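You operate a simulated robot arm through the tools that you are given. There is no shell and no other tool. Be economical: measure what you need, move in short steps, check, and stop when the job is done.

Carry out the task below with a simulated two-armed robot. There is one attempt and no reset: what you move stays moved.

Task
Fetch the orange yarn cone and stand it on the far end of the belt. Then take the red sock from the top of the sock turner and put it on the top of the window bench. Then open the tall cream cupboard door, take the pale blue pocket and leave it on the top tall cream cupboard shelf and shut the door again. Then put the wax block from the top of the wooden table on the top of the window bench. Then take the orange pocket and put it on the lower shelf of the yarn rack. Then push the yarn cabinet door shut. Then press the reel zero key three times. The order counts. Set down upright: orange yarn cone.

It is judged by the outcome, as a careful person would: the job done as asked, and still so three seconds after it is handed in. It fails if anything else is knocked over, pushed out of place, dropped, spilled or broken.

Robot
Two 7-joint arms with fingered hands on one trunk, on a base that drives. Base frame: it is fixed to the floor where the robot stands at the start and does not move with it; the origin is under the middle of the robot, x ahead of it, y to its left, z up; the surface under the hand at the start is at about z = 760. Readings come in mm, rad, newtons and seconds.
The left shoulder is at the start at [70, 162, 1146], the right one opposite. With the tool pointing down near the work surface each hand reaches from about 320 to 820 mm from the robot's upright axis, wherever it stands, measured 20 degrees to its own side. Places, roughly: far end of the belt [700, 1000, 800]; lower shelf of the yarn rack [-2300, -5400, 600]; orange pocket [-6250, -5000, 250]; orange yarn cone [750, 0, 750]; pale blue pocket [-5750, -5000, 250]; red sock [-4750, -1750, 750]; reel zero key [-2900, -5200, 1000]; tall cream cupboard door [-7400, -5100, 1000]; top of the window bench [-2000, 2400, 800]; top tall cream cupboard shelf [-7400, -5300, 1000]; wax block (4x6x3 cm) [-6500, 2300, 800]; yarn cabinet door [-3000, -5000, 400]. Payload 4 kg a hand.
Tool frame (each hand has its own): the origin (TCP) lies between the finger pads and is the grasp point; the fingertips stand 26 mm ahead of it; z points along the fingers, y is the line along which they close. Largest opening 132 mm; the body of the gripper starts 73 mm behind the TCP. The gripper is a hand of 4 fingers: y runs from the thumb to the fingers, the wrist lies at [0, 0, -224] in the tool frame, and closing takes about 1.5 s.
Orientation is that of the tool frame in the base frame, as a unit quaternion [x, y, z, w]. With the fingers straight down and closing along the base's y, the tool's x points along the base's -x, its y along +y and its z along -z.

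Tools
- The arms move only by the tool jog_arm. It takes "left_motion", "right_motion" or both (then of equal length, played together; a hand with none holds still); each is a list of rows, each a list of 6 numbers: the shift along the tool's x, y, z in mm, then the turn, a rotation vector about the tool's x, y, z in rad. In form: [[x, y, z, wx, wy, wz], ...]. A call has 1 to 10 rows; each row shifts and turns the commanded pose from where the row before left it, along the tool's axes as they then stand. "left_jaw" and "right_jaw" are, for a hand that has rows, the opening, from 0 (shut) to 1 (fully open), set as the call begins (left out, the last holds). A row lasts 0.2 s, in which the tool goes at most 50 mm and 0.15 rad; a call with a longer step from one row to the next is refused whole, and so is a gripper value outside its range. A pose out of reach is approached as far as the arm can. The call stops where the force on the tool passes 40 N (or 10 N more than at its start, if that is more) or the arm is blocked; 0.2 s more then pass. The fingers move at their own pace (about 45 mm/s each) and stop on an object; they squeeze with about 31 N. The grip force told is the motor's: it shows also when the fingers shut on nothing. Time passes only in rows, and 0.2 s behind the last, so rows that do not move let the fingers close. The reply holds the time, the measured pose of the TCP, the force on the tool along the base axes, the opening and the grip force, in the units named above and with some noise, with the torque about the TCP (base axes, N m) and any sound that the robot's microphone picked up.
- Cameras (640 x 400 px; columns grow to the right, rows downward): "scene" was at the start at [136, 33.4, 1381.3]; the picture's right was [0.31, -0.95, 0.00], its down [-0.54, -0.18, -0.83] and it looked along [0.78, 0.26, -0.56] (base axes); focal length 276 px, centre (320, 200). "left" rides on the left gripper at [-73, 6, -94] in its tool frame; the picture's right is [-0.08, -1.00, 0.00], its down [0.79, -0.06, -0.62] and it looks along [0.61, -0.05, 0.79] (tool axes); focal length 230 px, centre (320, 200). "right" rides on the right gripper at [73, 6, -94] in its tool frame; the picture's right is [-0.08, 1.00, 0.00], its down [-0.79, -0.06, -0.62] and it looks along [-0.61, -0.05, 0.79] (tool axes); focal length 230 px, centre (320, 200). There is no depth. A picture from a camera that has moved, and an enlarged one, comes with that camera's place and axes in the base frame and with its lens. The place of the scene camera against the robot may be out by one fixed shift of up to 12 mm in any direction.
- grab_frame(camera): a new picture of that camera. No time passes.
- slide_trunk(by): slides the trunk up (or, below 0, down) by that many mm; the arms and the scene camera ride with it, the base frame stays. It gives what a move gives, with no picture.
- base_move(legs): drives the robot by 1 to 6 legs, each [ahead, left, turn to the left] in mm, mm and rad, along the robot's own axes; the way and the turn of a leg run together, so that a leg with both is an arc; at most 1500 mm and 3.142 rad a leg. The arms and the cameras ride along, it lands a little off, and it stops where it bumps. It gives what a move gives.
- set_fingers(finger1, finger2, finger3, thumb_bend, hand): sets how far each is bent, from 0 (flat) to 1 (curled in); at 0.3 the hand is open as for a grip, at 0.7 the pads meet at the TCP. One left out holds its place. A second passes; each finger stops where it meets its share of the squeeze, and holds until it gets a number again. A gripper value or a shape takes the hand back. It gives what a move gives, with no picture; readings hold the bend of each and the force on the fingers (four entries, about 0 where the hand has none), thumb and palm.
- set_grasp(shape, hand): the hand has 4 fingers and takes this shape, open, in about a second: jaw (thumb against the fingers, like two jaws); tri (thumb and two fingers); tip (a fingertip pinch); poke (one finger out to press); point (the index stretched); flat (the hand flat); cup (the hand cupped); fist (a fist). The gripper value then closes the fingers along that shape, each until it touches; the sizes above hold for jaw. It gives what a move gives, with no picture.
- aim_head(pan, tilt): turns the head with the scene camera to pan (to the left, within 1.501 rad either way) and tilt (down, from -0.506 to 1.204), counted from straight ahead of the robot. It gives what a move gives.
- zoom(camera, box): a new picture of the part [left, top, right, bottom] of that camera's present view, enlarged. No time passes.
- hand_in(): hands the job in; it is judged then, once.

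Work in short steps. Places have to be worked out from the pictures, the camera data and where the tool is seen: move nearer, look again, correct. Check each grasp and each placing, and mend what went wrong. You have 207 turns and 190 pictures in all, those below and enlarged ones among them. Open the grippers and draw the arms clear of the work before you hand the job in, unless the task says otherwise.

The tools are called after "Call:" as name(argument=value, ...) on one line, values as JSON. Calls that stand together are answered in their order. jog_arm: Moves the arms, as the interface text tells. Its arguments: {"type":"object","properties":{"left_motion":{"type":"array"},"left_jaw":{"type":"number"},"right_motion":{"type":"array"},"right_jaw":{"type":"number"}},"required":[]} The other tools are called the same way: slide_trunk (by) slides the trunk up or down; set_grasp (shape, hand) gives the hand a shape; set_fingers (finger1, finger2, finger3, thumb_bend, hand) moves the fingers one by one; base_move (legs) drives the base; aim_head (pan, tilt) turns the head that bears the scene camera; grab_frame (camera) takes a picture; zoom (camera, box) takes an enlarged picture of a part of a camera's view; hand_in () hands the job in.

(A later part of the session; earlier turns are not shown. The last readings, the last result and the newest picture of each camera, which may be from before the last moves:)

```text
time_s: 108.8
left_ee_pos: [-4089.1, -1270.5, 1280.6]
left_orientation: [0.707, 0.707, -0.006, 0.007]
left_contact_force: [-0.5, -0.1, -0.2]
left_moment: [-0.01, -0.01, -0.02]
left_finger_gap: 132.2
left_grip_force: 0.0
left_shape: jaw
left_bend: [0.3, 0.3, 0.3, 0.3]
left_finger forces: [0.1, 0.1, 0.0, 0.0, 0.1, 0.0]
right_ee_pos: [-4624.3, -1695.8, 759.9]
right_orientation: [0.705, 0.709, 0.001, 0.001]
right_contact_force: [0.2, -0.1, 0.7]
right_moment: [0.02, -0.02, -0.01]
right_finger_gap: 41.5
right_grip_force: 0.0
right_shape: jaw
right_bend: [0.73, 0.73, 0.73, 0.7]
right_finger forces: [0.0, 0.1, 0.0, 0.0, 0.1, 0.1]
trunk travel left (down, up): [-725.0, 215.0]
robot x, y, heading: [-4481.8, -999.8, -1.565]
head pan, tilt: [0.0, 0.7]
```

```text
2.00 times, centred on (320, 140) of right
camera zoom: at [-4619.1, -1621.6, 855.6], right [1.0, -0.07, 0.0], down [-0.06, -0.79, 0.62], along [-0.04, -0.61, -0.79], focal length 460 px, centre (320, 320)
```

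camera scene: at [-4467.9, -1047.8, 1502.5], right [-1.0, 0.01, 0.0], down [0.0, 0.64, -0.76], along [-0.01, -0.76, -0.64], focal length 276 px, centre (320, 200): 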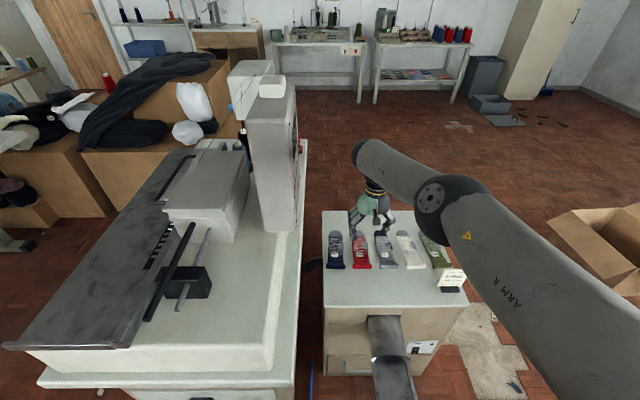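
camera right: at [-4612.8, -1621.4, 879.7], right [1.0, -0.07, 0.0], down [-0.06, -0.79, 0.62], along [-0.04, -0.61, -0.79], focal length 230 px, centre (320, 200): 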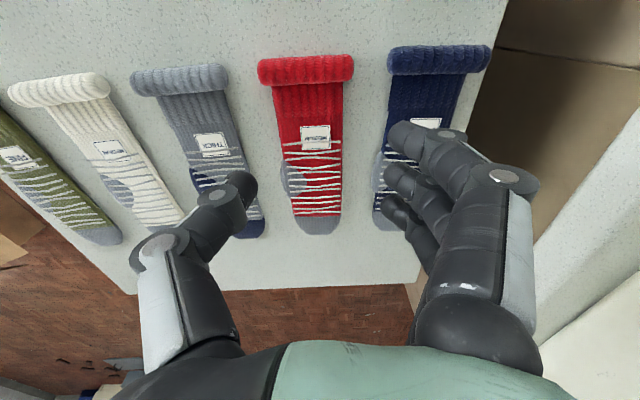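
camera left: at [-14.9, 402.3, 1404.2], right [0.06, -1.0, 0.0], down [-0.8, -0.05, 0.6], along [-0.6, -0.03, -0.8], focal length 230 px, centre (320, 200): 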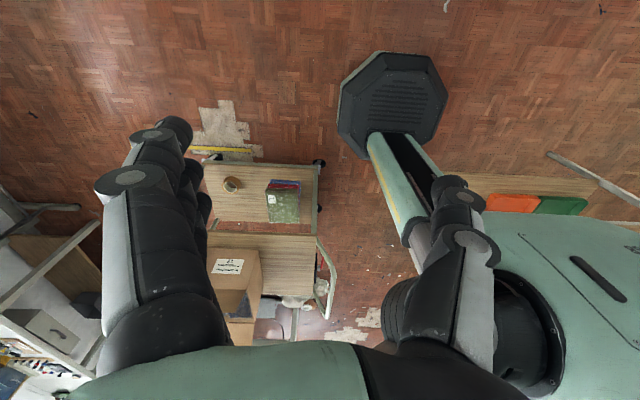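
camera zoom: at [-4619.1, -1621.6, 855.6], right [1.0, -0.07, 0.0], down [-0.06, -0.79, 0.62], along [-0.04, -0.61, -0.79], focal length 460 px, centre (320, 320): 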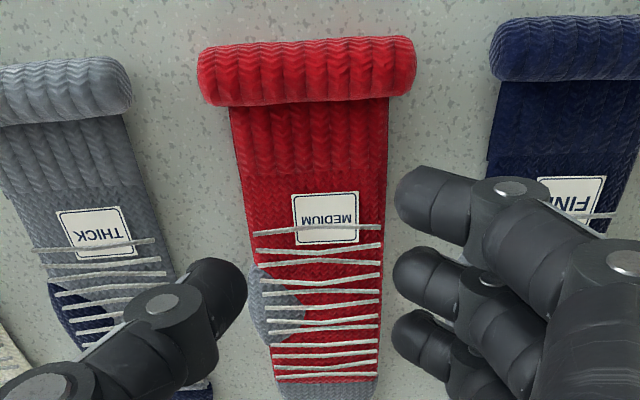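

No contact yet; continue down.

Call:
jog_arm(right_motion=[[0, 1, 4, 0, 0, 0], [0, 1, 4, 0, 0, 0], [0, 0, 3, 0, 0, 0], [0, 0, 3, 0, 0, 0], [0, 0, 2, 0, 0, 0], [0, 0, 2, 0, 0, 0]])

Call:
zoom(camera="right", box=[160, 40, 480, 240])

```text
time_s: 110.2
left_ee_pos: [-4088.5, -1269.7, 1281.8]
left_orientation: [0.707, 0.707, -0.005, 0.007]
left_contact_force: [-0.1, -0.2, -0.6]
left_moment: [-0.01, 0.01, 0.05]
left_finger_gap: 131.5
left_grip_force: 0.0
left_shape: jaw
left_bend: [0.3, 0.3, 0.3, 0.3]
left_finger forces: [0.0, 0.0, 0.0, 0.1, 0.1, 0.0]
right_ee_pos: [-4619.2, -1688.9, 746.5]
right_orientation: [0.705, 0.71, 0.002, 0.0]
right_contact_force: [0.3, 0.6, -0.1]
right_moment: [-0.02, 0.01, -0.01]
right_finger_gap: 41.5
right_grip_force: 0.0
right_shape: jaw
right_bend: [0.73, 0.73, 0.73, 0.7]
right_finger forces: [0.0, 0.0, 0.1, 0.0, 0.0, 0.0]
right hand out of reach, approached as far as the arm can: row 2, 5
trunk travel left (down, up): [-725.0, 215.0]
robot x, y, heading: [-4478.7, -997.7, -1.564]
head pan, tilt: [0.0, 0.7]
```

```text
2.00 times, centred on (320, 140) of right
camera zoom: at [-4613.1, -1615.6, 841.5], right [1.0, -0.07, 0.0], down [-0.06, -0.79, 0.62], along [-0.04, -0.61, -0.79], focal length 460 px, centre (320, 320)
```

zoom: 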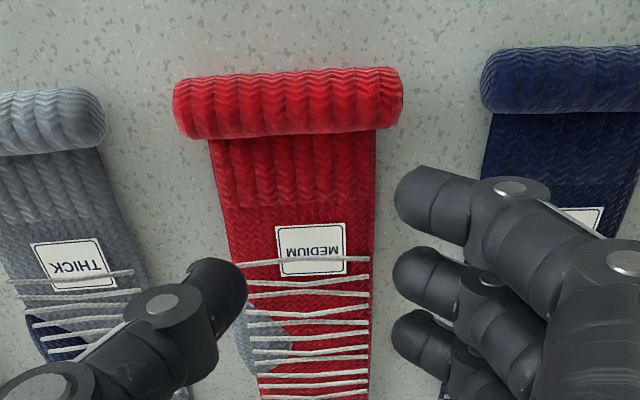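

Arm at its limit again; I lower with the trunk instead and re-centre by 3 mm.

Call:
slide_trunk(by=-10)

Call:
jog_arm(right_motion=[[0, -4, 0, 0, 0, 0]])

Call:
zoom(camera="right", box=[160, 40, 480, 240])

```text
time_s: 110.8
left_ee_pos: [-4090.1, -1270.3, 1271.6]
left_orientation: [0.707, 0.707, -0.006, 0.006]
left_contact_force: [0.2, -0.3, 0.5]
left_moment: [-0.01, 0.04, -0.01]
left_finger_gap: 132.1
left_grip_force: 0.1
left_shape: jaw
left_bend: [0.3, 0.3, 0.3, 0.3]
left_finger forces: [0.0, 0.0, 0.1, 0.0, 0.0, 0.1]
right_ee_pos: [-4620.0, -1688.8, 736.4]
right_orientation: [0.705, 0.71, 0.001, 0.0]
right_contact_force: [0.3, 0.1, -0.7]
right_moment: [0.03, 0.01, -0.01]
right_finger_gap: 41.2
right_grip_force: 0.1
right_shape: jaw
right_bend: [0.73, 0.73, 0.73, 0.7]
right_finger forces: [0.1, 0.0, 0.0, 0.1, 0.1, 0.0]
trunk travel left (down, up): [-715.0, 225.0]
robot x, y, heading: [-4480.0, -1000.7, -1.56]
head pan, tilt: [0.0, 0.7]
```

```text
time_s: 111.2
left_ee_pos: [-4090.6, -1270.2, 1271.3]
left_orientation: [0.707, 0.707, -0.005, 0.007]
left_contact_force: [-0.2, -0.9, 0.0]
left_moment: [-0.03, -0.03, -0.01]
left_finger_gap: 132.2
left_grip_force: 0.1
left_shape: jaw
left_bend: [0.3, 0.3, 0.3, 0.3]
left_finger forces: [0.0, 0.1, 0.1, 0.1, 0.0, 0.1]
right_ee_pos: [-4623.7, -1688.6, 735.6]
right_orientation: [0.704, 0.71, 0.003, 0.002]
right_contact_force: [-0.5, -0.3, 0.0]
right_moment: [0.01, 0.0, 0.03]
right_finger_gap: 41.4
right_grip_force: 0.0
right_shape: jaw
right_bend: [0.73, 0.73, 0.73, 0.7]
right_finger forces: [0.0, 0.0, 0.0, 0.0, 0.1, 0.0]
trunk travel left (down, up): [-715.0, 225.0]
robot x, y, heading: [-4479.9, -998.1, -1.569]
head pan, tilt: [0.0, 0.7]
```

```text
2.00 times, centred on (320, 140) of right
camera zoom: at [-4617.5, -1615.5, 830.6], right [1.0, -0.07, 0.0], down [-0.06, -0.79, 0.62], along [-0.04, -0.61, -0.79], focal length 460 px, centre (320, 320)
```

zoom: 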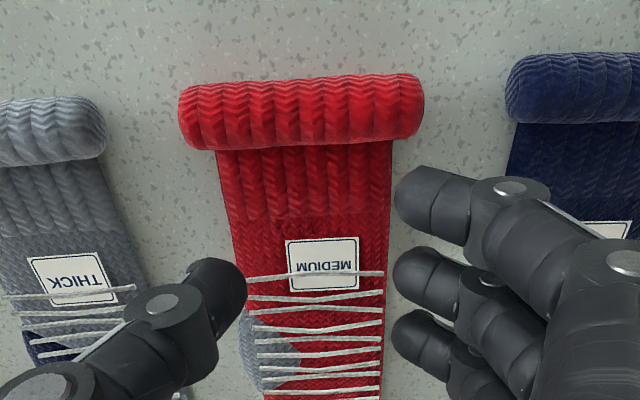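

The growth of the sock in view puts the surface near z≈695. Continue lowering by trunk.

Call:
slide_trunk(by=-10)

Call:
slide_trunk(by=-6)

Call:
zoom(camera="right", box=[160, 40, 480, 240])

```text
time_s: 111.8
left_ee_pos: [-4090.3, -1270.2, 1261.4]
left_orientation: [0.707, 0.707, -0.005, 0.007]
left_contact_force: [-0.5, 0.4, -0.1]
left_moment: [-0.01, -0.02, -0.03]
left_finger_gap: 132.0
left_grip_force: 0.1
left_shape: jaw
left_bend: [0.3, 0.3, 0.3, 0.3]
left_finger forces: [0.0, 0.0, 0.0, 0.0, 0.0, 0.0]
right_ee_pos: [-4621.8, -1689.6, 725.6]
right_orientation: [0.704, 0.71, 0.002, 0.001]
right_contact_force: [-0.4, -0.2, 0.0]
right_moment: [-0.04, -0.01, -0.01]
right_finger_gap: 41.6
right_grip_force: 0.1
right_shape: jaw
right_bend: [0.73, 0.73, 0.73, 0.7]
right_finger forces: [0.0, 0.0, 0.0, 0.1, 0.0, 0.1]
trunk travel left (down, up): [-705.0, 235.0]
robot x, y, heading: [-4483.5, -999.8, -1.568]
head pan, tilt: [0.0, 0.7]
```

```text
time_s: 112.3
left_ee_pos: [-4090.2, -1269.7, 1254.8]
left_orientation: [0.707, 0.707, -0.006, 0.006]
left_contact_force: [-0.1, 0.1, 1.0]
left_moment: [0.01, 0.0, 0.05]
left_finger_gap: 132.0
left_grip_force: 0.1
left_shape: jaw
left_bend: [0.3, 0.3, 0.3, 0.3]
left_finger forces: [0.0, 0.0, 0.0, 0.0, 0.1, 0.0]
right_ee_pos: [-4623.5, -1688.2, 719.5]
right_orientation: [0.705, 0.71, 0.002, 0.001]
right_contact_force: [0.6, 0.6, 0.1]
right_moment: [-0.03, 0.02, -0.03]
right_finger_gap: 41.3
right_grip_force: 0.0
right_shape: jaw
right_bend: [0.73, 0.73, 0.73, 0.7]
right_finger forces: [0.0, 0.0, 0.1, 0.0, 0.1, 0.0]
trunk travel left (down, up): [-699.0, 241.0]
robot x, y, heading: [-4484.2, -1002.1, -1.565]
head pan, tilt: [0.0, 0.7]
```

```text
2.00 times, centred on (320, 140) of right
camera zoom: at [-4617.5, -1615.6, 814.8], right [1.0, -0.07, 0.0], down [-0.06, -0.79, 0.62], along [-0.04, -0.61, -0.79], focal length 460 px, centre (320, 320)
```

zoom: 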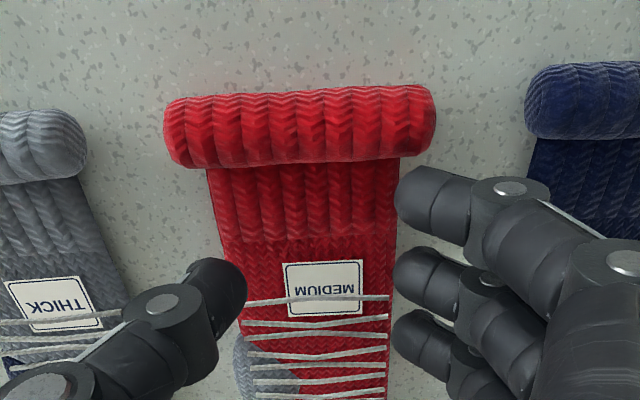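

Almost there. Two more small drops.

Call:
slide_trunk(by=-4)

Call:
slide_trunk(by=-3)

Call:
slide_trunk(by=-3)

Call:
zoom(camera="right", box=[160, 40, 480, 240])

```text
time_s: 112.9
left_ee_pos: [-4090.2, -1270.1, 1250.1]
left_orientation: [0.707, 0.707, -0.006, 0.007]
left_contact_force: [-0.8, -0.4, 0.6]
left_moment: [0.02, -0.02, -0.03]
left_finger_gap: 131.6
left_grip_force: 0.0
left_shape: jaw
left_bend: [0.3, 0.3, 0.3, 0.3]
left_finger forces: [0.0, 0.0, 0.0, 0.0, 0.0, 0.0]
right_ee_pos: [-4622.3, -1689.6, 714.9]
right_orientation: [0.704, 0.71, 0.002, 0.001]
right_contact_force: [0.4, -0.1, -0.3]
right_moment: [0.0, -0.05, 0.02]
right_finger_gap: 41.1
right_grip_force: 0.1
right_shape: jaw
right_bend: [0.74, 0.73, 0.73, 0.7]
right_finger forces: [0.2, 0.1, 0.0, 0.1, 0.0, 0.0]
trunk travel left (down, up): [-695.0, 245.0]
robot x, y, heading: [-4478.0, -1003.3, -1.565]
head pan, tilt: [0.0, 0.7]
```

```text
time_s: 113.4
left_ee_pos: [-4089.6, -1269.9, 1247.9]
left_orientation: [0.707, 0.707, -0.006, 0.006]
left_contact_force: [-0.2, -1.0, -0.5]
left_moment: [0.0, -0.01, 0.0]
left_finger_gap: 131.7
left_grip_force: 0.1
left_shape: jaw
left_bend: [0.3, 0.3, 0.3, 0.3]
left_finger forces: [0.1, 0.1, 0.0, 0.0, 0.0, 0.0]
right_ee_pos: [-4623.4, -1689.2, 711.5]
right_orientation: [0.705, 0.709, 0.002, 0.0]
right_contact_force: [-0.1, 0.1, 0.6]
right_moment: [0.01, 0.01, -0.01]
right_finger_gap: 41.5
right_grip_force: 0.0
right_shape: jaw
right_bend: [0.74, 0.73, 0.73, 0.7]
right_finger forces: [0.1, 0.0, 0.0, 0.0, 0.0, 0.1]
trunk travel left (down, up): [-692.0, 248.0]
robot x, y, heading: [-4480.3, -1003.2, -1.567]
head pan, tilt: [0.0, 0.7]
```

```text
time_s: 113.9
left_ee_pos: [-4090.7, -1269.4, 1245.1]
left_orientation: [0.707, 0.707, -0.006, 0.007]
left_contact_force: [-0.5, -0.7, -0.4]
left_moment: [-0.03, -0.01, 0.02]
left_finger_gap: 131.8
left_grip_force: 0.0
left_shape: jaw
left_bend: [0.3, 0.3, 0.3, 0.3]
left_finger forces: [0.0, 0.0, 0.0, 0.0, 0.0, 0.0]
right_ee_pos: [-4623.6, -1687.9, 711.0]
right_orientation: [0.704, 0.71, 0.001, 0.002]
right_contact_force: [-1.2, 0.8, 7.0]
right_moment: [0.03, -0.04, -0.01]
right_finger_gap: 41.7
right_grip_force: 0.0
right_shape: jaw
right_bend: [0.74, 0.74, 0.74, 0.7]
right_finger forces: [1.2, 1.2, 1.1, 0.1, 3.3, 0.0]
trunk travel left (down, up): [-689.0, 251.0]
robot x, y, heading: [-4480.7, -1003.2, -1.569]
head pan, tilt: [0.0, 0.7]
```

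```text
2.00 times, centred on (320, 140) of right
camera zoom: at [-4617.5, -1615.4, 805.9], right [1.0, -0.07, 0.0], down [-0.06, -0.78, 0.62], along [-0.04, -0.62, -0.79], focal length 460 px, centre (320, 320)
```

zoom: 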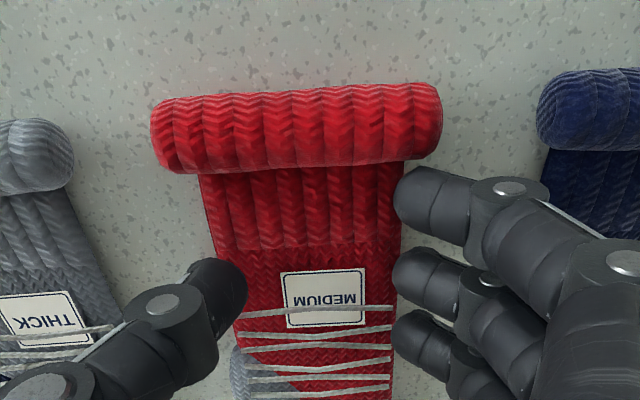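

Touching the table (tips at z≈685). I rise 2 mm and close.

Call:
jog_arm(right_motion=[[0, 0, -2, 0, 0, 0], [0, 0, 0, 0, 0, 0], [0, 0, 0, 0, 0, 0], [0, 0, 0, 0, 0, 0], [0, 0, 0, 0, 0, 0], [0, 0, 0, 0, 0, 0]], right_jaw=0)

Call:
zoom(camera="right", box=[160, 40, 480, 240])

```text
time_s: 115.3
left_ee_pos: [-4091.3, -1267.5, 1244.9]
left_orientation: [0.707, 0.707, -0.006, 0.007]
left_contact_force: [-0.3, -0.6, 0.0]
left_moment: [0.0, 0.01, 0.0]
left_finger_gap: 131.6
left_grip_force: 0.1
left_shape: jaw
left_bend: [0.3, 0.3, 0.3, 0.3]
left_finger forces: [0.0, 0.0, 0.0, 0.1, 0.0, 0.1]
right_ee_pos: [-4623.3, -1689.0, 714.2]
right_orientation: [0.705, 0.71, 0.001, 0.002]
right_contact_force: [-2.0, 0.4, 8.7]
right_moment: [0.0, -0.04, -0.02]
right_finger_gap: 0.0
right_grip_force: 30.7
right_shape: jaw
right_bend: [0.71, 0.64, 0.71, 0.72]
right_finger forces: [0.0, 0.0, 0.1, 0.1, 0.0, 0.1]
trunk travel left (down, up): [-689.0, 251.0]
robot x, y, heading: [-4480.0, -1001.1, -1.567]
head pan, tilt: [0.0, 0.7]
```

```text
2.00 times, centred on (320, 140) of right
camera zoom: at [-4617.8, -1615.5, 808.1], right [1.0, -0.07, 0.0], down [-0.06, -0.78, 0.62], along [-0.04, -0.62, -0.79], focal length 460 px, centre (320, 320)
```

zoom: 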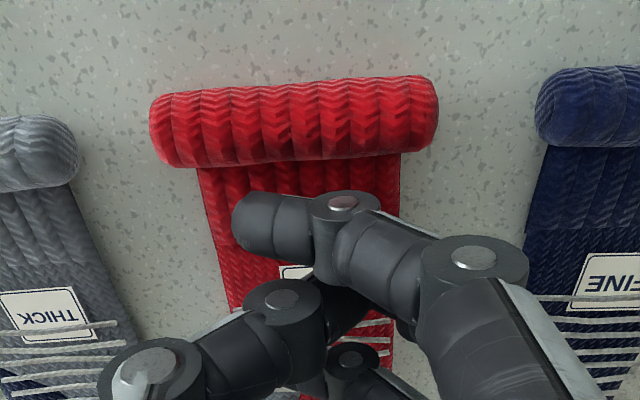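

The fingers slid over the thin body. The rolled cuff (about 69 mm × 18 mm, centre ≈(-4625,-1647)) is thicker, so I'll lift, turn the hand 90° and grip across the roll.

Call:
jog_arm(right_motion=[[0, 0, -30, 0, 0, 0], [0, 0, -40, 0, 0, 0], [25, 0, -10, 0, 0, 0], [25, 0, 0, 0, 0, 0.13], [10, 0, 0, 0, 0, 0.14], [0, 0, 0, 0, 0, 0.14], [0, 0, 0, 0, 0, 0.14], [0, 0, 0, 0, 0, 0.14]])

Call:
grab_frame(camera="right")

```text
time_s: 117.1
left_ee_pos: [-4090.6, -1270.3, 1244.8]
left_orientation: [0.707, 0.707, -0.005, 0.007]
left_contact_force: [-0.4, 0.2, 0.0]
left_moment: [0.0, 0.02, -0.02]
left_finger_gap: 131.8
left_grip_force: 0.2
left_shape: jaw
left_bend: [0.3, 0.3, 0.3, 0.3]
left_finger forces: [0.0, 0.0, 0.0, 0.0, 0.1, 0.0]
right_ee_pos: [-4622.8, -1629.0, 790.8]
right_orientation: [0.904, 0.429, 0.001, 0.0]
right_contact_force: [0.3, -0.6, 0.6]
right_moment: [-0.02, 0.01, -0.01]
right_finger_gap: 0.3
right_grip_force: 30.7
right_shape: jaw
right_bend: [0.71, 0.63, 0.71, 0.72]
right_finger forces: [0.0, 0.1, 0.0, 0.0, 0.1, 0.0]
trunk travel left (down, up): [-689.0, 251.0]
robot x, y, heading: [-4481.5, -996.7, -1.566]
head pan, tilt: [0.0, 0.7]
```

```text
138 pictures are left
camera right: at [-4571.8, -1576.2, 886.7], right [0.72, -0.69, 0.0], down [-0.55, -0.57, 0.61], along [-0.42, -0.44, -0.79], focal length 230 px, centre (320, 200)
```

right: 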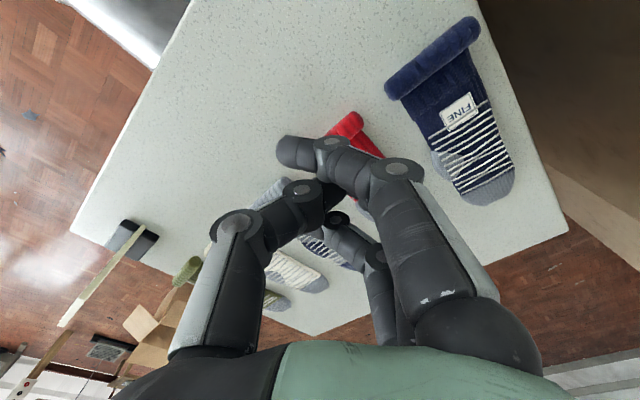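

Continue the turn, opening the jaw to ~55 mm at height.

Call:
jog_arm(right_motion=[[0, 0, 0, 0, 0, 0.145], [0, 0, 0, 0, 0, 0.145], [0, 0, 0, 0, 0, 0.145], [0, 0, 0, 0, 0, 0.145], [0, 0, 0, 0, 0, 0.145], [0, 0, 0, 0, 0, 0.145], [0, 18, 0, 0, 0, 0.01], [0, 0, 0, 0, 0, 0]], right_jaw=0.4)

Call:
grab_frame(camera="right")

Call:
grab_frame(camera="scene")

```text
time_s: 118.9
left_ee_pos: [-4091.0, -1267.3, 1245.8]
left_orientation: [0.707, 0.707, -0.006, 0.007]
left_contact_force: [0.4, -0.2, -1.6]
left_moment: [0.0, 0.01, 0.04]
left_finger_gap: 131.9
left_grip_force: 0.1
left_shape: jaw
left_bend: [0.3, 0.3, 0.3, 0.3]
left_finger forces: [0.0, 0.1, 0.0, 0.0, 0.0, 0.0]
right_ee_pos: [-4622.2, -1646.9, 790.4]
right_orientation: [1.0, 0.004, 0.003, 0.0]
right_contact_force: [-0.4, 0.6, -0.1]
right_moment: [-0.01, -0.01, -0.02]
right_finger_gap: 52.1
right_grip_force: 0.1
right_shape: jaw
right_bend: [0.73, 0.73, 0.73, 0.7]
right_finger forces: [0.1, 0.0, 0.1, 0.0, 0.1, 0.0]
trunk travel left (down, up): [-689.0, 251.0]
robot x, y, heading: [-4480.6, -997.9, -1.569]
head pan, tilt: [0.0, 0.7]
```

```text
137 pictures are left
camera right: at [-4549.0, -1652.2, 886.5], right [-0.07, -1.0, 0.0], down [-0.79, 0.06, 0.61], along [-0.61, 0.04, -0.79], focal length 230 px, centre (320, 200)
```

right: 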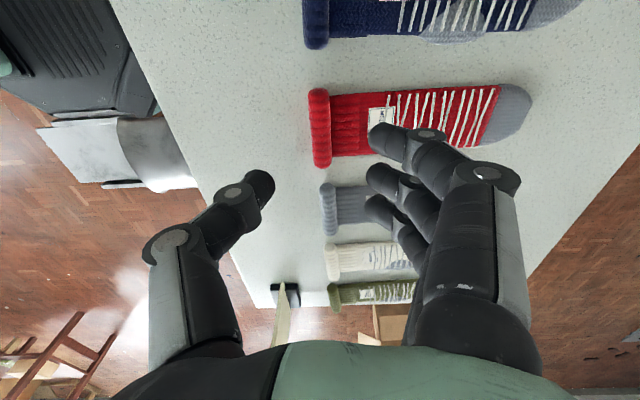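

```text
136 pictures are left
camera scene: at [-4479.2, -1129.6, 1436.5], right [-1.0, -0.01, 0.0], down [0.0, 0.64, -0.77], along [0.0, -0.77, -0.64], focal length 276 px, centre (320, 200)
```

scene: 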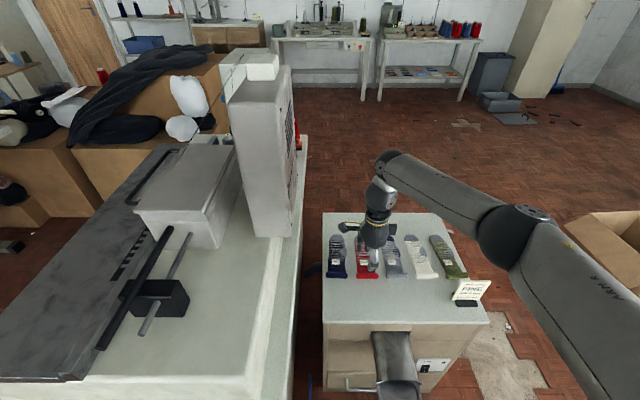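

Hand is centred over the cuff. Descend with the arm to z≈720.

Call:
jog_arm(right_motion=[[0, 0, 25, 0, 0, 0], [0, 0, 20, 0, 0, 0], [0, 0, 15, 0, 0, 0], [0, 0, 8, 0, 0, 0], [0, 0, 4, 0, 0, 0]])

Call:
grab_frame(camera="right")

```text
time_s: 120.1
left_ee_pos: [-4090.1, -1269.7, 1245.2]
left_orientation: [0.707, 0.707, -0.005, 0.007]
left_contact_force: [-0.7, -0.8, -0.2]
left_moment: [-0.03, 0.02, -0.02]
left_finger_gap: 132.1
left_grip_force: 0.1
left_shape: jaw
left_bend: [0.3, 0.3, 0.3, 0.3]
left_finger forces: [0.1, 0.0, 0.0, 0.0, 0.1, 0.0]
right_ee_pos: [-4622.1, -1647.5, 718.5]
right_orientation: [1.0, 0.003, 0.002, 0.0]
right_contact_force: [-0.1, 0.5, 0.9]
right_moment: [-0.01, 0.02, 0.02]
right_finger_gap: 52.1
right_grip_force: 0.1
right_shape: jaw
right_bend: [0.73, 0.73, 0.73, 0.7]
right_finger forces: [0.1, 0.0, 0.0, 0.1, 0.0, 0.0]
trunk travel left (down, up): [-689.0, 251.0]
robot x, y, heading: [-4480.2, -996.9, -1.561]
head pan, tilt: [0.0, 0.7]
```

```text
135 pictures are left
camera right: at [-4548.8, -1652.2, 814.1], right [-0.07, -1.0, 0.0], down [-0.79, 0.05, 0.61], along [-0.61, 0.04, -0.79], focal length 230 px, centre (320, 200)
```

right: 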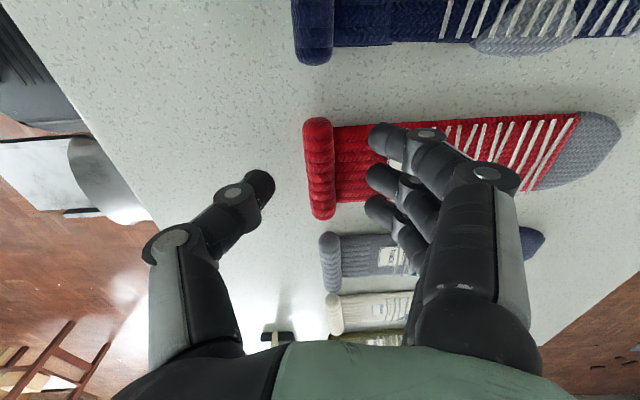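

Shift 5 mm along the roll, lower 4 mm and close.

Call:
jog_arm(right_motion=[[5, 0, 0, 0, 0, 0], [0, 0, 3, 0, 0, 0], [0, 0, 2, 0, 0, 0]])

Call:
jog_arm(right_motion=[[0, 0, 0, 0, 0, 0], [0, 0, 0, 0, 0, 0], [0, 0, 0, 0, 0, 0], [0, 0, 0, 0, 0, 0], [0, 0, 0, 0, 0, 0], [0, 0, 0, 0, 0, 0]], right_jaw=0)

Call:
grab_frame(camera="right")

```text
time_s: 120.9
left_ee_pos: [-4089.8, -1269.6, 1245.5]
left_orientation: [0.707, 0.707, -0.005, 0.008]
left_contact_force: [-0.1, -0.4, 0.4]
left_moment: [-0.03, 0.0, -0.02]
left_finger_gap: 132.1
left_grip_force: 0.0
left_shape: jaw
left_bend: [0.3, 0.3, 0.3, 0.3]
left_finger forces: [0.0, 0.1, 0.0, 0.0, 0.0, 0.0]
right_ee_pos: [-4617.1, -1646.9, 713.8]
right_orientation: [1.0, 0.004, 0.002, 0.0]
right_contact_force: [0.0, 0.0, -0.1]
right_moment: [-0.02, -0.02, 0.02]
right_finger_gap: 52.3
right_grip_force: 0.0
right_shape: jaw
right_bend: [0.73, 0.73, 0.73, 0.7]
right_finger forces: [0.0, 0.0, 0.0, 0.0, 0.0, 0.0]
trunk travel left (down, up): [-689.0, 251.0]
robot x, y, heading: [-4483.8, -999.4, -1.563]
head pan, tilt: [0.0, 0.7]
```

```text
time_s: 122.3
left_ee_pos: [-4089.3, -1270.4, 1245.4]
left_orientation: [0.707, 0.707, -0.006, 0.007]
left_contact_force: [0.1, 0.4, -0.1]
left_moment: [0.01, -0.02, 0.0]
left_finger_gap: 131.9
left_grip_force: 0.1
left_shape: jaw
left_bend: [0.3, 0.3, 0.3, 0.3]
left_finger forces: [0.0, 0.0, 0.0, 0.1, 0.1, 0.1]
right_ee_pos: [-4616.9, -1647.0, 714.4]
right_orientation: [1.0, 0.004, 0.002, 0.0]
right_contact_force: [-0.7, 0.3, -0.1]
right_moment: [0.03, -0.02, 0.02]
right_finger_gap: 12.2
right_grip_force: 31.2
right_shape: jaw
right_bend: [0.72, 0.72, 0.71, 0.7]
right_finger forces: [9.1, 9.0, 9.2, 0.0, 26.5, 0.1]
trunk travel left (down, up): [-689.0, 251.0]
robot x, y, heading: [-4480.5, -994.8, -1.563]
head pan, tilt: [0.0, 0.7]
```

```text
134 pictures are left
camera right: at [-4543.6, -1651.5, 809.3], right [-0.07, -1.0, 0.0], down [-0.79, 0.05, 0.61], along [-0.61, 0.04, -0.79], focal length 230 px, centre (320, 200)
```

right: 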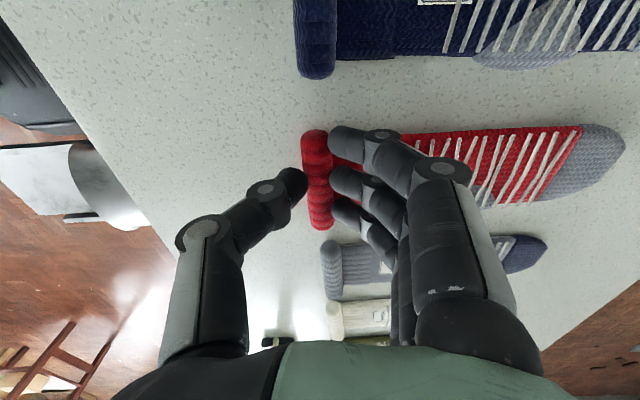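

Cuff gripped (12 mm gap, 27 N on the thumb). I lift it slowly and check.

Call:
jog_arm(right_motion=[[0, 0, -10, 0, 0, 0], [0, 0, -20, 0, 0, 0], [0, 0, -30, 0, 0, 0], [0, 0, -35, 0, 0, 0], [0, 0, -35, 0, 0, 0]])

Call:
grab_frame(camera="right")

Call:
grab_frame(camera="scene")

```text
time_s: 123.5
left_ee_pos: [-4091.0, -1269.0, 1245.8]
left_orientation: [0.707, 0.708, -0.005, 0.007]
left_contact_force: [-0.4, -0.3, -0.7]
left_moment: [-0.02, -0.04, 0.02]
left_finger_gap: 132.0
left_grip_force: 0.0
left_shape: jaw
left_bend: [0.3, 0.3, 0.3, 0.3]
left_finger forces: [0.0, 0.0, 0.0, 0.0, 0.0, 0.0]
right_ee_pos: [-4618.1, -1646.1, 845.6]
right_orientation: [1.0, 0.003, 0.001, -0.001]
right_contact_force: [-0.5, 0.2, -0.6]
right_moment: [0.01, 0.0, 0.01]
right_finger_gap: 12.1
right_grip_force: 31.1
right_shape: jaw
right_bend: [0.72, 0.72, 0.71, 0.7]
right_finger forces: [9.2, 9.1, 9.1, 0.1, 26.2, 0.0]
trunk travel left (down, up): [-689.0, 251.0]
robot x, y, heading: [-4481.0, -1001.6, -1.567]
head pan, tilt: [0.0, 0.7]
```

```text
133 pictures are left
camera right: at [-4544.6, -1651.5, 940.6], right [-0.07, -1.0, 0.0], down [-0.79, 0.05, 0.61], along [-0.61, 0.04, -0.79], focal length 230 px, centre (320, 200)
```

right: 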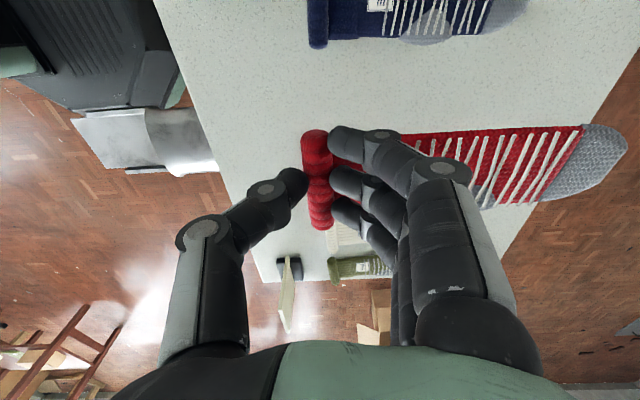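

```text
132 pictures are left
camera scene: at [-4478.7, -1129.2, 1436.5], right [-1.0, -0.01, 0.0], down [0.0, 0.64, -0.77], along [0.0, -0.77, -0.64], focal length 276 px, centre (320, 200)
```

scene: 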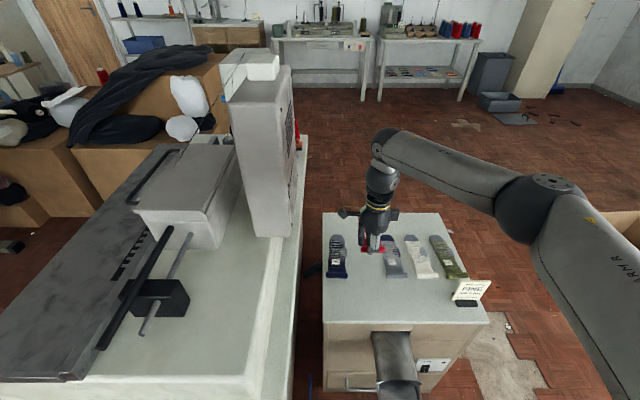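

Sock is held well. I retract the hand, raise the trunk, then back away and drive to the open floor, turning to face +y.

Call:
jog_arm(right_motion=[[0, -40, 0, 0, 0, 0], [0, -40, 0, 0, 0, 0], [0, -40, 0, 0, 0, 0], [0, -40, 0, 0, 0, 0], [0, -40, 0, 0, 0, 0]])

Call:
slide_trunk(by=130)

Call:
base_move(legs=[[-350, 0, 0], [0, 1480, 0], [0, 0, 3.14]])

Call:
aim_head(pan=-0.6, tilt=0.5)

Call:
grab_frame(camera="scene")

```text
time_s: 124.7
left_ee_pos: [-4090.9, -1269.8, 1244.9]
left_orientation: [0.707, 0.707, -0.006, 0.007]
left_contact_force: [0.2, 0.4, -0.4]
left_moment: [-0.04, 0.03, -0.02]
left_finger_gap: 131.8
left_grip_force: 0.1
left_shape: jaw
left_bend: [0.3, 0.3, 0.3, 0.3]
left_finger forces: [0.0, 0.0, 0.1, 0.1, 0.0, 0.0]
right_ee_pos: [-4617.7, -1444.9, 847.8]
right_orientation: [1.0, 0.004, 0.003, 0.0]
right_contact_force: [-0.1, -0.4, -0.7]
right_moment: [0.03, 0.0, 0.04]
right_finger_gap: 12.0
right_grip_force: 31.0
right_shape: jaw
right_bend: [0.72, 0.72, 0.71, 0.7]
right_finger forces: [9.2, 9.0, 9.1, 0.1, 25.8, 0.1]
trunk travel left (down, up): [-689.0, 251.0]
robot x, y, heading: [-4479.1, -1002.2, -1.564]
head pan, tilt: [0.0, 0.7]
```

```text
time_s: 126.3
left_ee_pos: [-4090.1, -1269.3, 1374.8]
left_orientation: [0.707, 0.707, -0.005, 0.008]
left_contact_force: [1.1, -0.4, -1.0]
left_moment: [0.01, -0.07, 0.0]
left_finger_gap: 132.0
left_grip_force: 0.0
left_shape: jaw
left_bend: [0.3, 0.3, 0.3, 0.3]
left_finger forces: [0.1, 0.1, 0.0, 0.0, 0.0, 0.0]
right_ee_pos: [-4617.0, -1446.1, 975.6]
right_orientation: [1.0, 0.004, 0.003, 0.0]
right_contact_force: [0.1, -0.5, -0.1]
right_moment: [0.02, 0.0, 0.0]
right_finger_gap: 11.9
right_grip_force: 30.7
right_shape: jaw
right_bend: [0.72, 0.72, 0.71, 0.7]
right_finger forces: [9.0, 9.0, 9.0, 0.0, 25.8, 0.1]
trunk travel left (down, up): [-819.0, 121.0]
robot x, y, heading: [-4480.4, -1001.2, -1.567]
head pan, tilt: [0.0, 0.7]
```

```text
time_s: 143.2
left_ee_pos: [-3356.4, -383.2, 1376.1]
left_orientation: [0.728, -0.686, -0.007, -0.006]
left_contact_force: [-0.7, -0.4, -0.2]
left_moment: [-0.05, 0.04, -0.01]
left_finger_gap: 131.8
left_grip_force: 0.0
left_shape: jaw
left_bend: [0.3, 0.3, 0.3, 0.3]
left_finger forces: [0.0, 0.0, 0.0, 0.1, 0.1, 0.1]
right_ee_pos: [-2840.1, -177.3, 977.3]
right_orientation: [-0.033, 0.999, -0.001, -0.002]
right_contact_force: [-0.6, 0.0, -0.2]
right_moment: [-0.03, -0.02, 0.0]
right_finger_gap: 11.7
right_grip_force: 31.7
right_shape: jaw
right_bend: [0.72, 0.72, 0.71, 0.7]
right_finger forces: [8.8, 8.8, 8.9, 0.0, 25.4, 0.1]
trunk travel left (down, up): [-819.0, 121.0]
robot x, y, heading: [-2951.6, -632.3, 1.633]
head pan, tilt: [0.0, 0.7]
```

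```text
time_s: 144.2
left_ee_pos: [-3357.7, -384.8, 1374.2]
left_orientation: [0.727, -0.686, -0.007, -0.006]
left_contact_force: [-0.5, -0.3, 0.4]
left_moment: [-0.03, -0.04, -0.02]
left_finger_gap: 132.0
left_grip_force: 0.0
left_shape: jaw
left_bend: [0.3, 0.3, 0.3, 0.3]
left_finger forces: [0.0, 0.1, 0.0, 0.1, 0.0, 0.0]
right_ee_pos: [-2840.4, -178.3, 976.8]
right_orientation: [-0.033, 0.999, -0.001, -0.002]
right_contact_force: [0.1, -0.3, -0.7]
right_moment: [0.0, 0.02, 0.04]
right_finger_gap: 11.4
right_grip_force: 30.8
right_shape: jaw
right_bend: [0.72, 0.72, 0.71, 0.7]
right_finger forces: [8.7, 8.8, 8.9, 0.0, 25.4, 0.1]
trunk travel left (down, up): [-819.0, 121.0]
robot x, y, heading: [-2949.9, -628.7, 1.635]
head pan, tilt: [-0.6, 0.499]
```

```text
131 pictures are left
camera scene: at [-2905.5, -495.9, 1584.2], right [0.86, -0.51, 0.0], down [-0.24, -0.41, -0.88], along [0.45, 0.75, -0.48], focal length 276 px, centre (320, 200)
```

scene: 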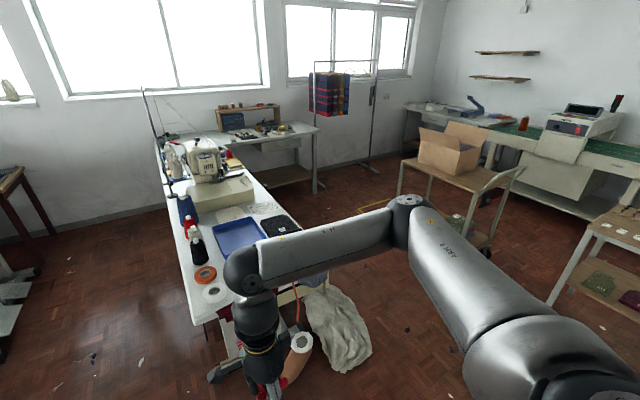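

Clear route: sideways first to x≈-1560, then ahead through the gap between heap and trolley.

Call:
base_move(legs=[[0, 0, -0.064], [0, -1395, 0], [900, 0, 0]])

Call:
aim_head(pan=0.3, tilt=0.5)

Call:
grab_frame(camera="scene")

```text
time_s: 155.9
left_ee_pos: [-1978.2, 565.5, 1375.2]
left_orientation: [0.712, -0.702, -0.006, -0.006]
left_contact_force: [-0.8, -0.2, 1.5]
left_moment: [0.01, 0.03, 0.0]
left_finger_gap: 132.2
left_grip_force: 0.1
left_shape: jaw
left_bend: [0.3, 0.3, 0.3, 0.3]
left_finger forces: [0.0, 0.1, 0.0, 0.0, 0.0, 0.1]
right_ee_pos: [-1453.0, 748.5, 976.0]
right_orientation: [-0.011, 1.0, 0.001, -0.001]
right_contact_force: [-0.3, 0.2, -0.1]
right_moment: [0.03, 0.05, 0.01]
right_finger_gap: 11.6
right_grip_force: 30.7
right_shape: jaw
right_bend: [0.72, 0.72, 0.71, 0.7]
right_finger forces: [8.8, 8.8, 8.9, 0.0, 25.4, 0.0]
trunk travel left (down, up): [-819.0, 121.0]
robot x, y, heading: [-1590.0, 300.3, 1.595]
head pan, tilt: [-0.6, 0.499]
```

```text
time_s: 157.2
left_ee_pos: [-1977.6, 565.7, 1374.1]
left_orientation: [0.712, -0.702, -0.006, -0.005]
left_contact_force: [-0.4, -0.2, 0.3]
left_moment: [0.01, -0.01, -0.02]
left_finger_gap: 131.9
left_grip_force: 0.1
left_shape: jaw
left_bend: [0.3, 0.3, 0.3, 0.3]
left_finger forces: [0.0, 0.0, 0.0, 0.1, 0.0, 0.0]
right_ee_pos: [-1453.5, 748.8, 976.4]
right_orientation: [-0.01, 1.0, 0.0, -0.002]
right_contact_force: [0.0, 0.2, -1.0]
right_moment: [0.0, 0.0, 0.0]
right_finger_gap: 11.5
right_grip_force: 30.9
right_shape: jaw
right_bend: [0.72, 0.72, 0.71, 0.7]
right_finger forces: [8.8, 8.7, 8.9, 0.0, 25.4, 0.0]
trunk travel left (down, up): [-819.0, 121.0]
robot x, y, heading: [-1581.3, 299.5, 1.591]
head pan, tilt: [0.3, 0.499]
```

```text
130 pictures are left
camera scene: at [-1611.5, 444.1, 1584.2], right [0.95, 0.31, 0.0], down [0.15, -0.45, -0.88], along [-0.28, 0.83, -0.48], focal length 276 px, centre (320, 200)
```

scene: 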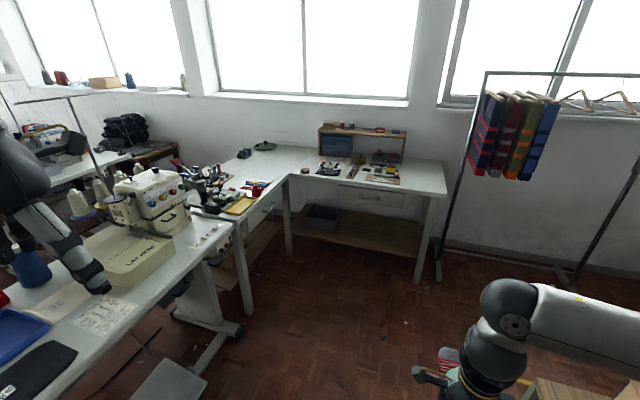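

The window bench spans x -2430…-1357, front edge y≈2100; its right end looks free. I drive up to about (-1700,1480).

Call:
base_move(legs=[[800, 0, -0.02], [370, 110, 0]])

Call:
aim_head(pan=-0.1, tilt=0.6)

Call:
grab_frame(camera="scene")

```text
time_s: 163.4
left_ee_pos: [-2081.4, 1730.0, 1374.9]
left_orientation: [-0.703, 0.712, 0.008, 0.006]
left_contact_force: [-0.3, -0.3, 0.7]
left_moment: [-0.02, 0.0, -0.05]
left_finger_gap: 131.8
left_grip_force: 0.1
left_shape: jaw
left_bend: [0.3, 0.3, 0.3, 0.3]
left_finger forces: [0.0, 0.1, 0.0, 0.1, 0.0, 0.0]
right_ee_pos: [-1553.2, 1899.1, 977.5]
right_orientation: [0.002, 1.0, -0.001, -0.003]
right_contact_force: [-0.4, 0.0, -0.7]
right_moment: [-0.01, -0.01, -0.02]
right_finger_gap: 11.7
right_grip_force: 30.9
right_shape: jaw
right_bend: [0.72, 0.72, 0.71, 0.7]
right_finger forces: [8.8, 8.9, 8.9, 0.0, 25.4, 0.1]
trunk travel left (down, up): [-819.0, 121.0]
robot x, y, heading: [-1698.0, 1454.5, 1.564]
head pan, tilt: [0.3, 0.499]
```

```text
time_s: 164.3
left_ee_pos: [-2082.3, 1731.7, 1374.3]
left_orientation: [-0.703, 0.712, 0.007, 0.006]
left_contact_force: [-0.6, -0.4, -0.4]
left_moment: [0.03, -0.01, -0.02]
left_finger_gap: 131.8
left_grip_force: 0.0
left_shape: jaw
left_bend: [0.3, 0.3, 0.3, 0.3]
left_finger forces: [0.1, 0.0, 0.0, 0.0, 0.0, 0.1]
right_ee_pos: [-1551.8, 1902.7, 976.8]
right_orientation: [0.003, 1.0, -0.001, -0.002]
right_contact_force: [-0.2, 0.1, 0.8]
right_moment: [-0.05, 0.0, -0.03]
right_finger_gap: 11.6
right_grip_force: 30.9
right_shape: jaw
right_bend: [0.72, 0.72, 0.71, 0.7]
right_finger forces: [8.8, 8.9, 8.8, 0.1, 25.4, 0.0]
trunk travel left (down, up): [-819.0, 121.0]
robot x, y, heading: [-1695.5, 1460.4, 1.568]
head pan, tilt: [-0.099, 0.6]
```

```text
129 pictures are left
camera scene: at [-1682.8, 1601.8, 1575.1], right [0.99, -0.1, 0.0], down [-0.06, -0.56, -0.82], along [0.09, 0.82, -0.57], focal length 276 px, centre (320, 200)
```

scene: 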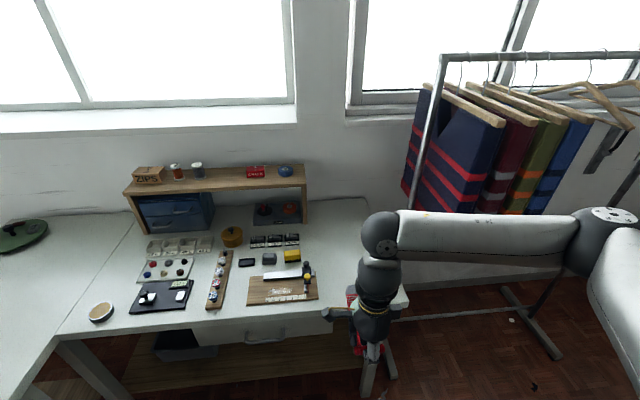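

The right end of the bench (x -1600…-1340) is free. I drive ahead 130 and move the hand over (-1470,2225), keeping height.

Call:
base_move(legs=[[130, 0, 0]])

Call:
jog_arm(right_motion=[[-20, 40, 0, 0, 0, 0], [-20, 40, 0, 0, 0, 0], [-20, 40, 0, 0, 0, 0], [-20, 40, 0, 0, 0, 0], [0, 33, 0, 0, 0, 0]])

Call:
grab_frame(camera="right")

Call:
grab_frame(camera="scene")

```text
time_s: 165.6
left_ee_pos: [-2081.0, 1860.7, 1375.5]
left_orientation: [-0.702, 0.712, 0.007, 0.007]
left_contact_force: [-0.2, -0.5, 0.4]
left_moment: [0.04, -0.01, 0.0]
left_finger_gap: 132.0
left_grip_force: 0.1
left_shape: jaw
left_bend: [0.3, 0.3, 0.3, 0.3]
left_finger forces: [0.0, 0.0, 0.0, 0.0, 0.1, 0.0]
right_ee_pos: [-1550.7, 2030.9, 977.3]
right_orientation: [0.003, 1.0, 0.0, -0.002]
right_contact_force: [0.3, 1.0, 0.2]
right_moment: [0.01, -0.01, -0.01]
right_finger_gap: 11.5
right_grip_force: 30.9
right_shape: jaw
right_bend: [0.72, 0.72, 0.71, 0.7]
right_finger forces: [9.0, 8.9, 8.8, 0.0, 25.4, 0.0]
trunk travel left (down, up): [-819.0, 121.0]
robot x, y, heading: [-1694.4, 1588.0, 1.561]
head pan, tilt: [-0.099, 0.6]
```

```text
time_s: 166.8
left_ee_pos: [-2082.1, 1864.9, 1373.7]
left_orientation: [-0.703, 0.712, 0.006, 0.005]
left_contact_force: [0.1, 1.0, 0.3]
left_moment: [0.0, -0.02, 0.01]
left_finger_gap: 131.7
left_grip_force: 0.1
left_shape: jaw
left_bend: [0.3, 0.3, 0.3, 0.3]
left_finger forces: [0.1, 0.0, 0.0, 0.0, 0.1, 0.0]
right_ee_pos: [-1471.7, 2226.0, 977.0]
right_orientation: [0.003, 1.0, 0.0, -0.001]
right_contact_force: [-0.7, 0.2, -1.0]
right_moment: [-0.01, -0.02, 0.0]
right_finger_gap: 11.6
right_grip_force: 31.2
right_shape: jaw
right_bend: [0.72, 0.72, 0.71, 0.7]
right_finger forces: [8.7, 8.7, 8.9, 0.0, 25.1, 0.1]
trunk travel left (down, up): [-819.0, 121.0]
robot x, y, heading: [-1691.7, 1588.9, 1.562]
head pan, tilt: [-0.099, 0.6]
```

```text
128 pictures are left
camera right: at [-1543.2, 2232.9, 1071.2], right [0.08, 1.0, 0.0], down [0.79, -0.06, 0.61], along [0.61, -0.05, -0.79], focal length 230 px, centre (320, 200)
```

right: 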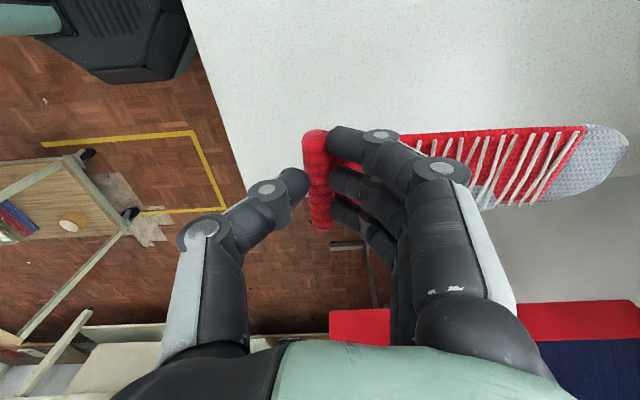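

```text
127 pictures are left
camera scene: at [-1683.0, 1734.0, 1575.0], right [0.99, -0.11, 0.0], down [-0.06, -0.56, -0.82], along [0.09, 0.82, -0.57], focal length 276 px, centre (320, 200)
```

scene: 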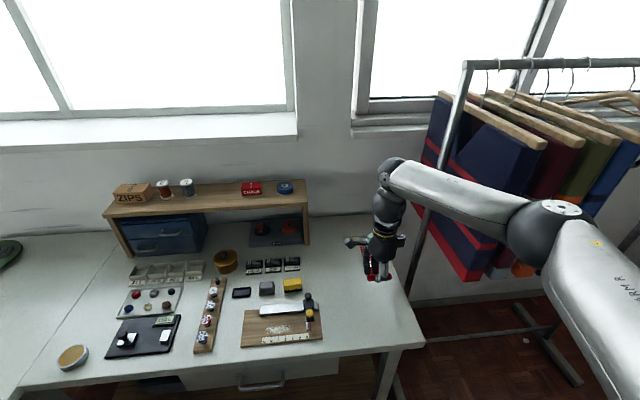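

I shift the base 50 mm left to keep the elbow clear of the garments, then descend.

Call:
base_move(legs=[[0, 50, 0]])

Call:
jog_arm(right_motion=[[0, 0, 30, 0, 0, 0], [0, 0, 30, 0, 0, 0], [0, 0, 25, 0, 0, 0], [0, 0, 10, 0, 0, 0]])

Call:
grab_frame(camera="right")

```text
time_s: 167.7
left_ee_pos: [-2121.0, 1866.0, 1378.2]
left_orientation: [-0.701, 0.713, 0.01, 0.002]
left_contact_force: [0.8, 0.5, 0.5]
left_moment: [0.0, 0.07, 0.02]
left_finger_gap: 131.7
left_grip_force: 0.0
left_shape: jaw
left_bend: [0.3, 0.3, 0.3, 0.3]
left_finger forces: [0.0, 0.0, 0.0, 0.0, 0.1, 0.0]
right_ee_pos: [-1509.4, 2225.9, 974.0]
right_orientation: [0.005, 1.0, 0.0, -0.005]
right_contact_force: [0.4, 0.2, -0.3]
right_moment: [-0.01, 0.06, -0.02]
right_finger_gap: 11.4
right_grip_force: 31.0
right_shape: jaw
right_bend: [0.72, 0.72, 0.71, 0.7]
right_finger forces: [8.9, 8.7, 8.8, 0.0, 25.0, 0.0]
trunk travel left (down, up): [-819.0, 121.0]
robot x, y, heading: [-1743.5, 1586.1, 1.563]
head pan, tilt: [-0.099, 0.6]
```

```text
time_s: 168.7
left_ee_pos: [-2130.0, 1865.0, 1375.3]
left_orientation: [-0.702, 0.712, 0.007, 0.005]
left_contact_force: [-0.9, 0.2, 0.0]
left_moment: [0.01, 0.0, 0.01]
left_finger_gap: 132.1
left_grip_force: 0.1
left_shape: jaw
left_bend: [0.3, 0.3, 0.3, 0.3]
left_finger forces: [0.1, 0.0, 0.0, 0.0, 0.0, 0.0]
right_ee_pos: [-1517.9, 2225.4, 880.9]
right_orientation: [0.005, 1.0, -0.001, -0.001]
right_contact_force: [0.4, 0.1, -0.4]
right_moment: [-0.01, -0.01, 0.0]
right_finger_gap: 11.5
right_grip_force: 30.9
right_shape: jaw
right_bend: [0.72, 0.72, 0.71, 0.7]
right_finger forces: [8.9, 8.7, 8.9, 0.0, 25.0, 0.0]
trunk travel left (down, up): [-819.0, 121.0]
robot x, y, heading: [-1742.7, 1592.7, 1.561]
head pan, tilt: [-0.099, 0.6]
```

```text
126 pictures are left
camera right: at [-1589.9, 2231.7, 976.0], right [0.09, 1.0, 0.0], down [0.79, -0.07, 0.61], along [0.61, -0.05, -0.79], focal length 230 px, centre (320, 200)
```

right: 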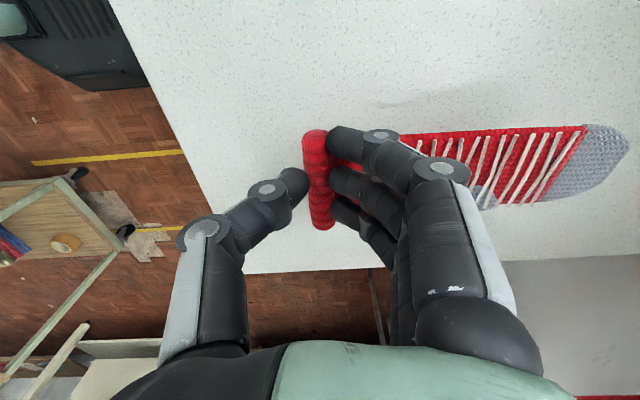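

Continue lowering with smaller steps.

Call:
jog_arm(right_motion=[[0, 0, 10, 0, 0, 0], [0, 0, 10, 0, 0, 0], [0, 0, 6, 0, 0, 0], [0, 0, 5, 0, 0, 0], [0, 0, 4, 0, 0, 0]])

Call:
grab_frame(camera="right")

```text
time_s: 169.9
left_ee_pos: [-2129.8, 1864.9, 1374.5]
left_orientation: [-0.701, 0.713, 0.006, 0.005]
left_contact_force: [-0.1, -1.6, 0.7]
left_moment: [0.0, 0.02, 0.01]
left_finger_gap: 131.9
left_grip_force: 0.0
left_shape: jaw
left_bend: [0.3, 0.3, 0.3, 0.3]
left_finger forces: [0.1, 0.1, 0.1, 0.0, 0.1, 0.0]
right_ee_pos: [-1519.6, 2225.0, 846.0]
right_orientation: [0.004, 1.0, -0.001, -0.002]
right_contact_force: [-0.5, -0.4, -0.3]
right_moment: [0.0, -0.01, 0.01]
right_finger_gap: 11.4
right_grip_force: 31.5
right_shape: jaw
right_bend: [0.72, 0.72, 0.71, 0.7]
right_finger forces: [8.8, 8.7, 8.7, 0.0, 24.9, 0.0]
trunk travel left (down, up): [-819.0, 121.0]
robot x, y, heading: [-1741.0, 1589.3, 1.559]
head pan, tilt: [-0.099, 0.6]
```

```text
125 pictures are left
camera right: at [-1589.8, 2231.8, 940.1], right [0.09, 1.0, 0.0], down [0.79, -0.07, 0.61], along [0.61, -0.05, -0.79], focal length 230 px, centre (320, 200)
```

right: 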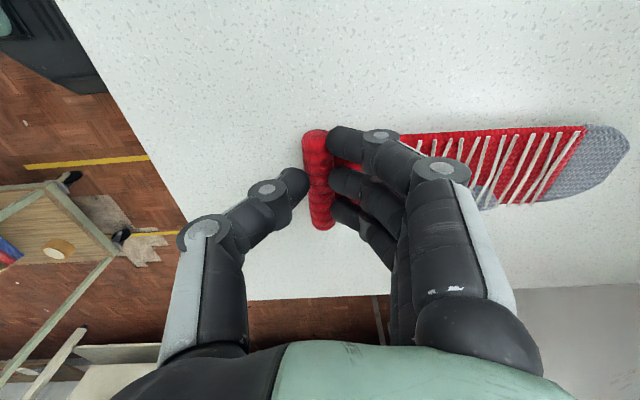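

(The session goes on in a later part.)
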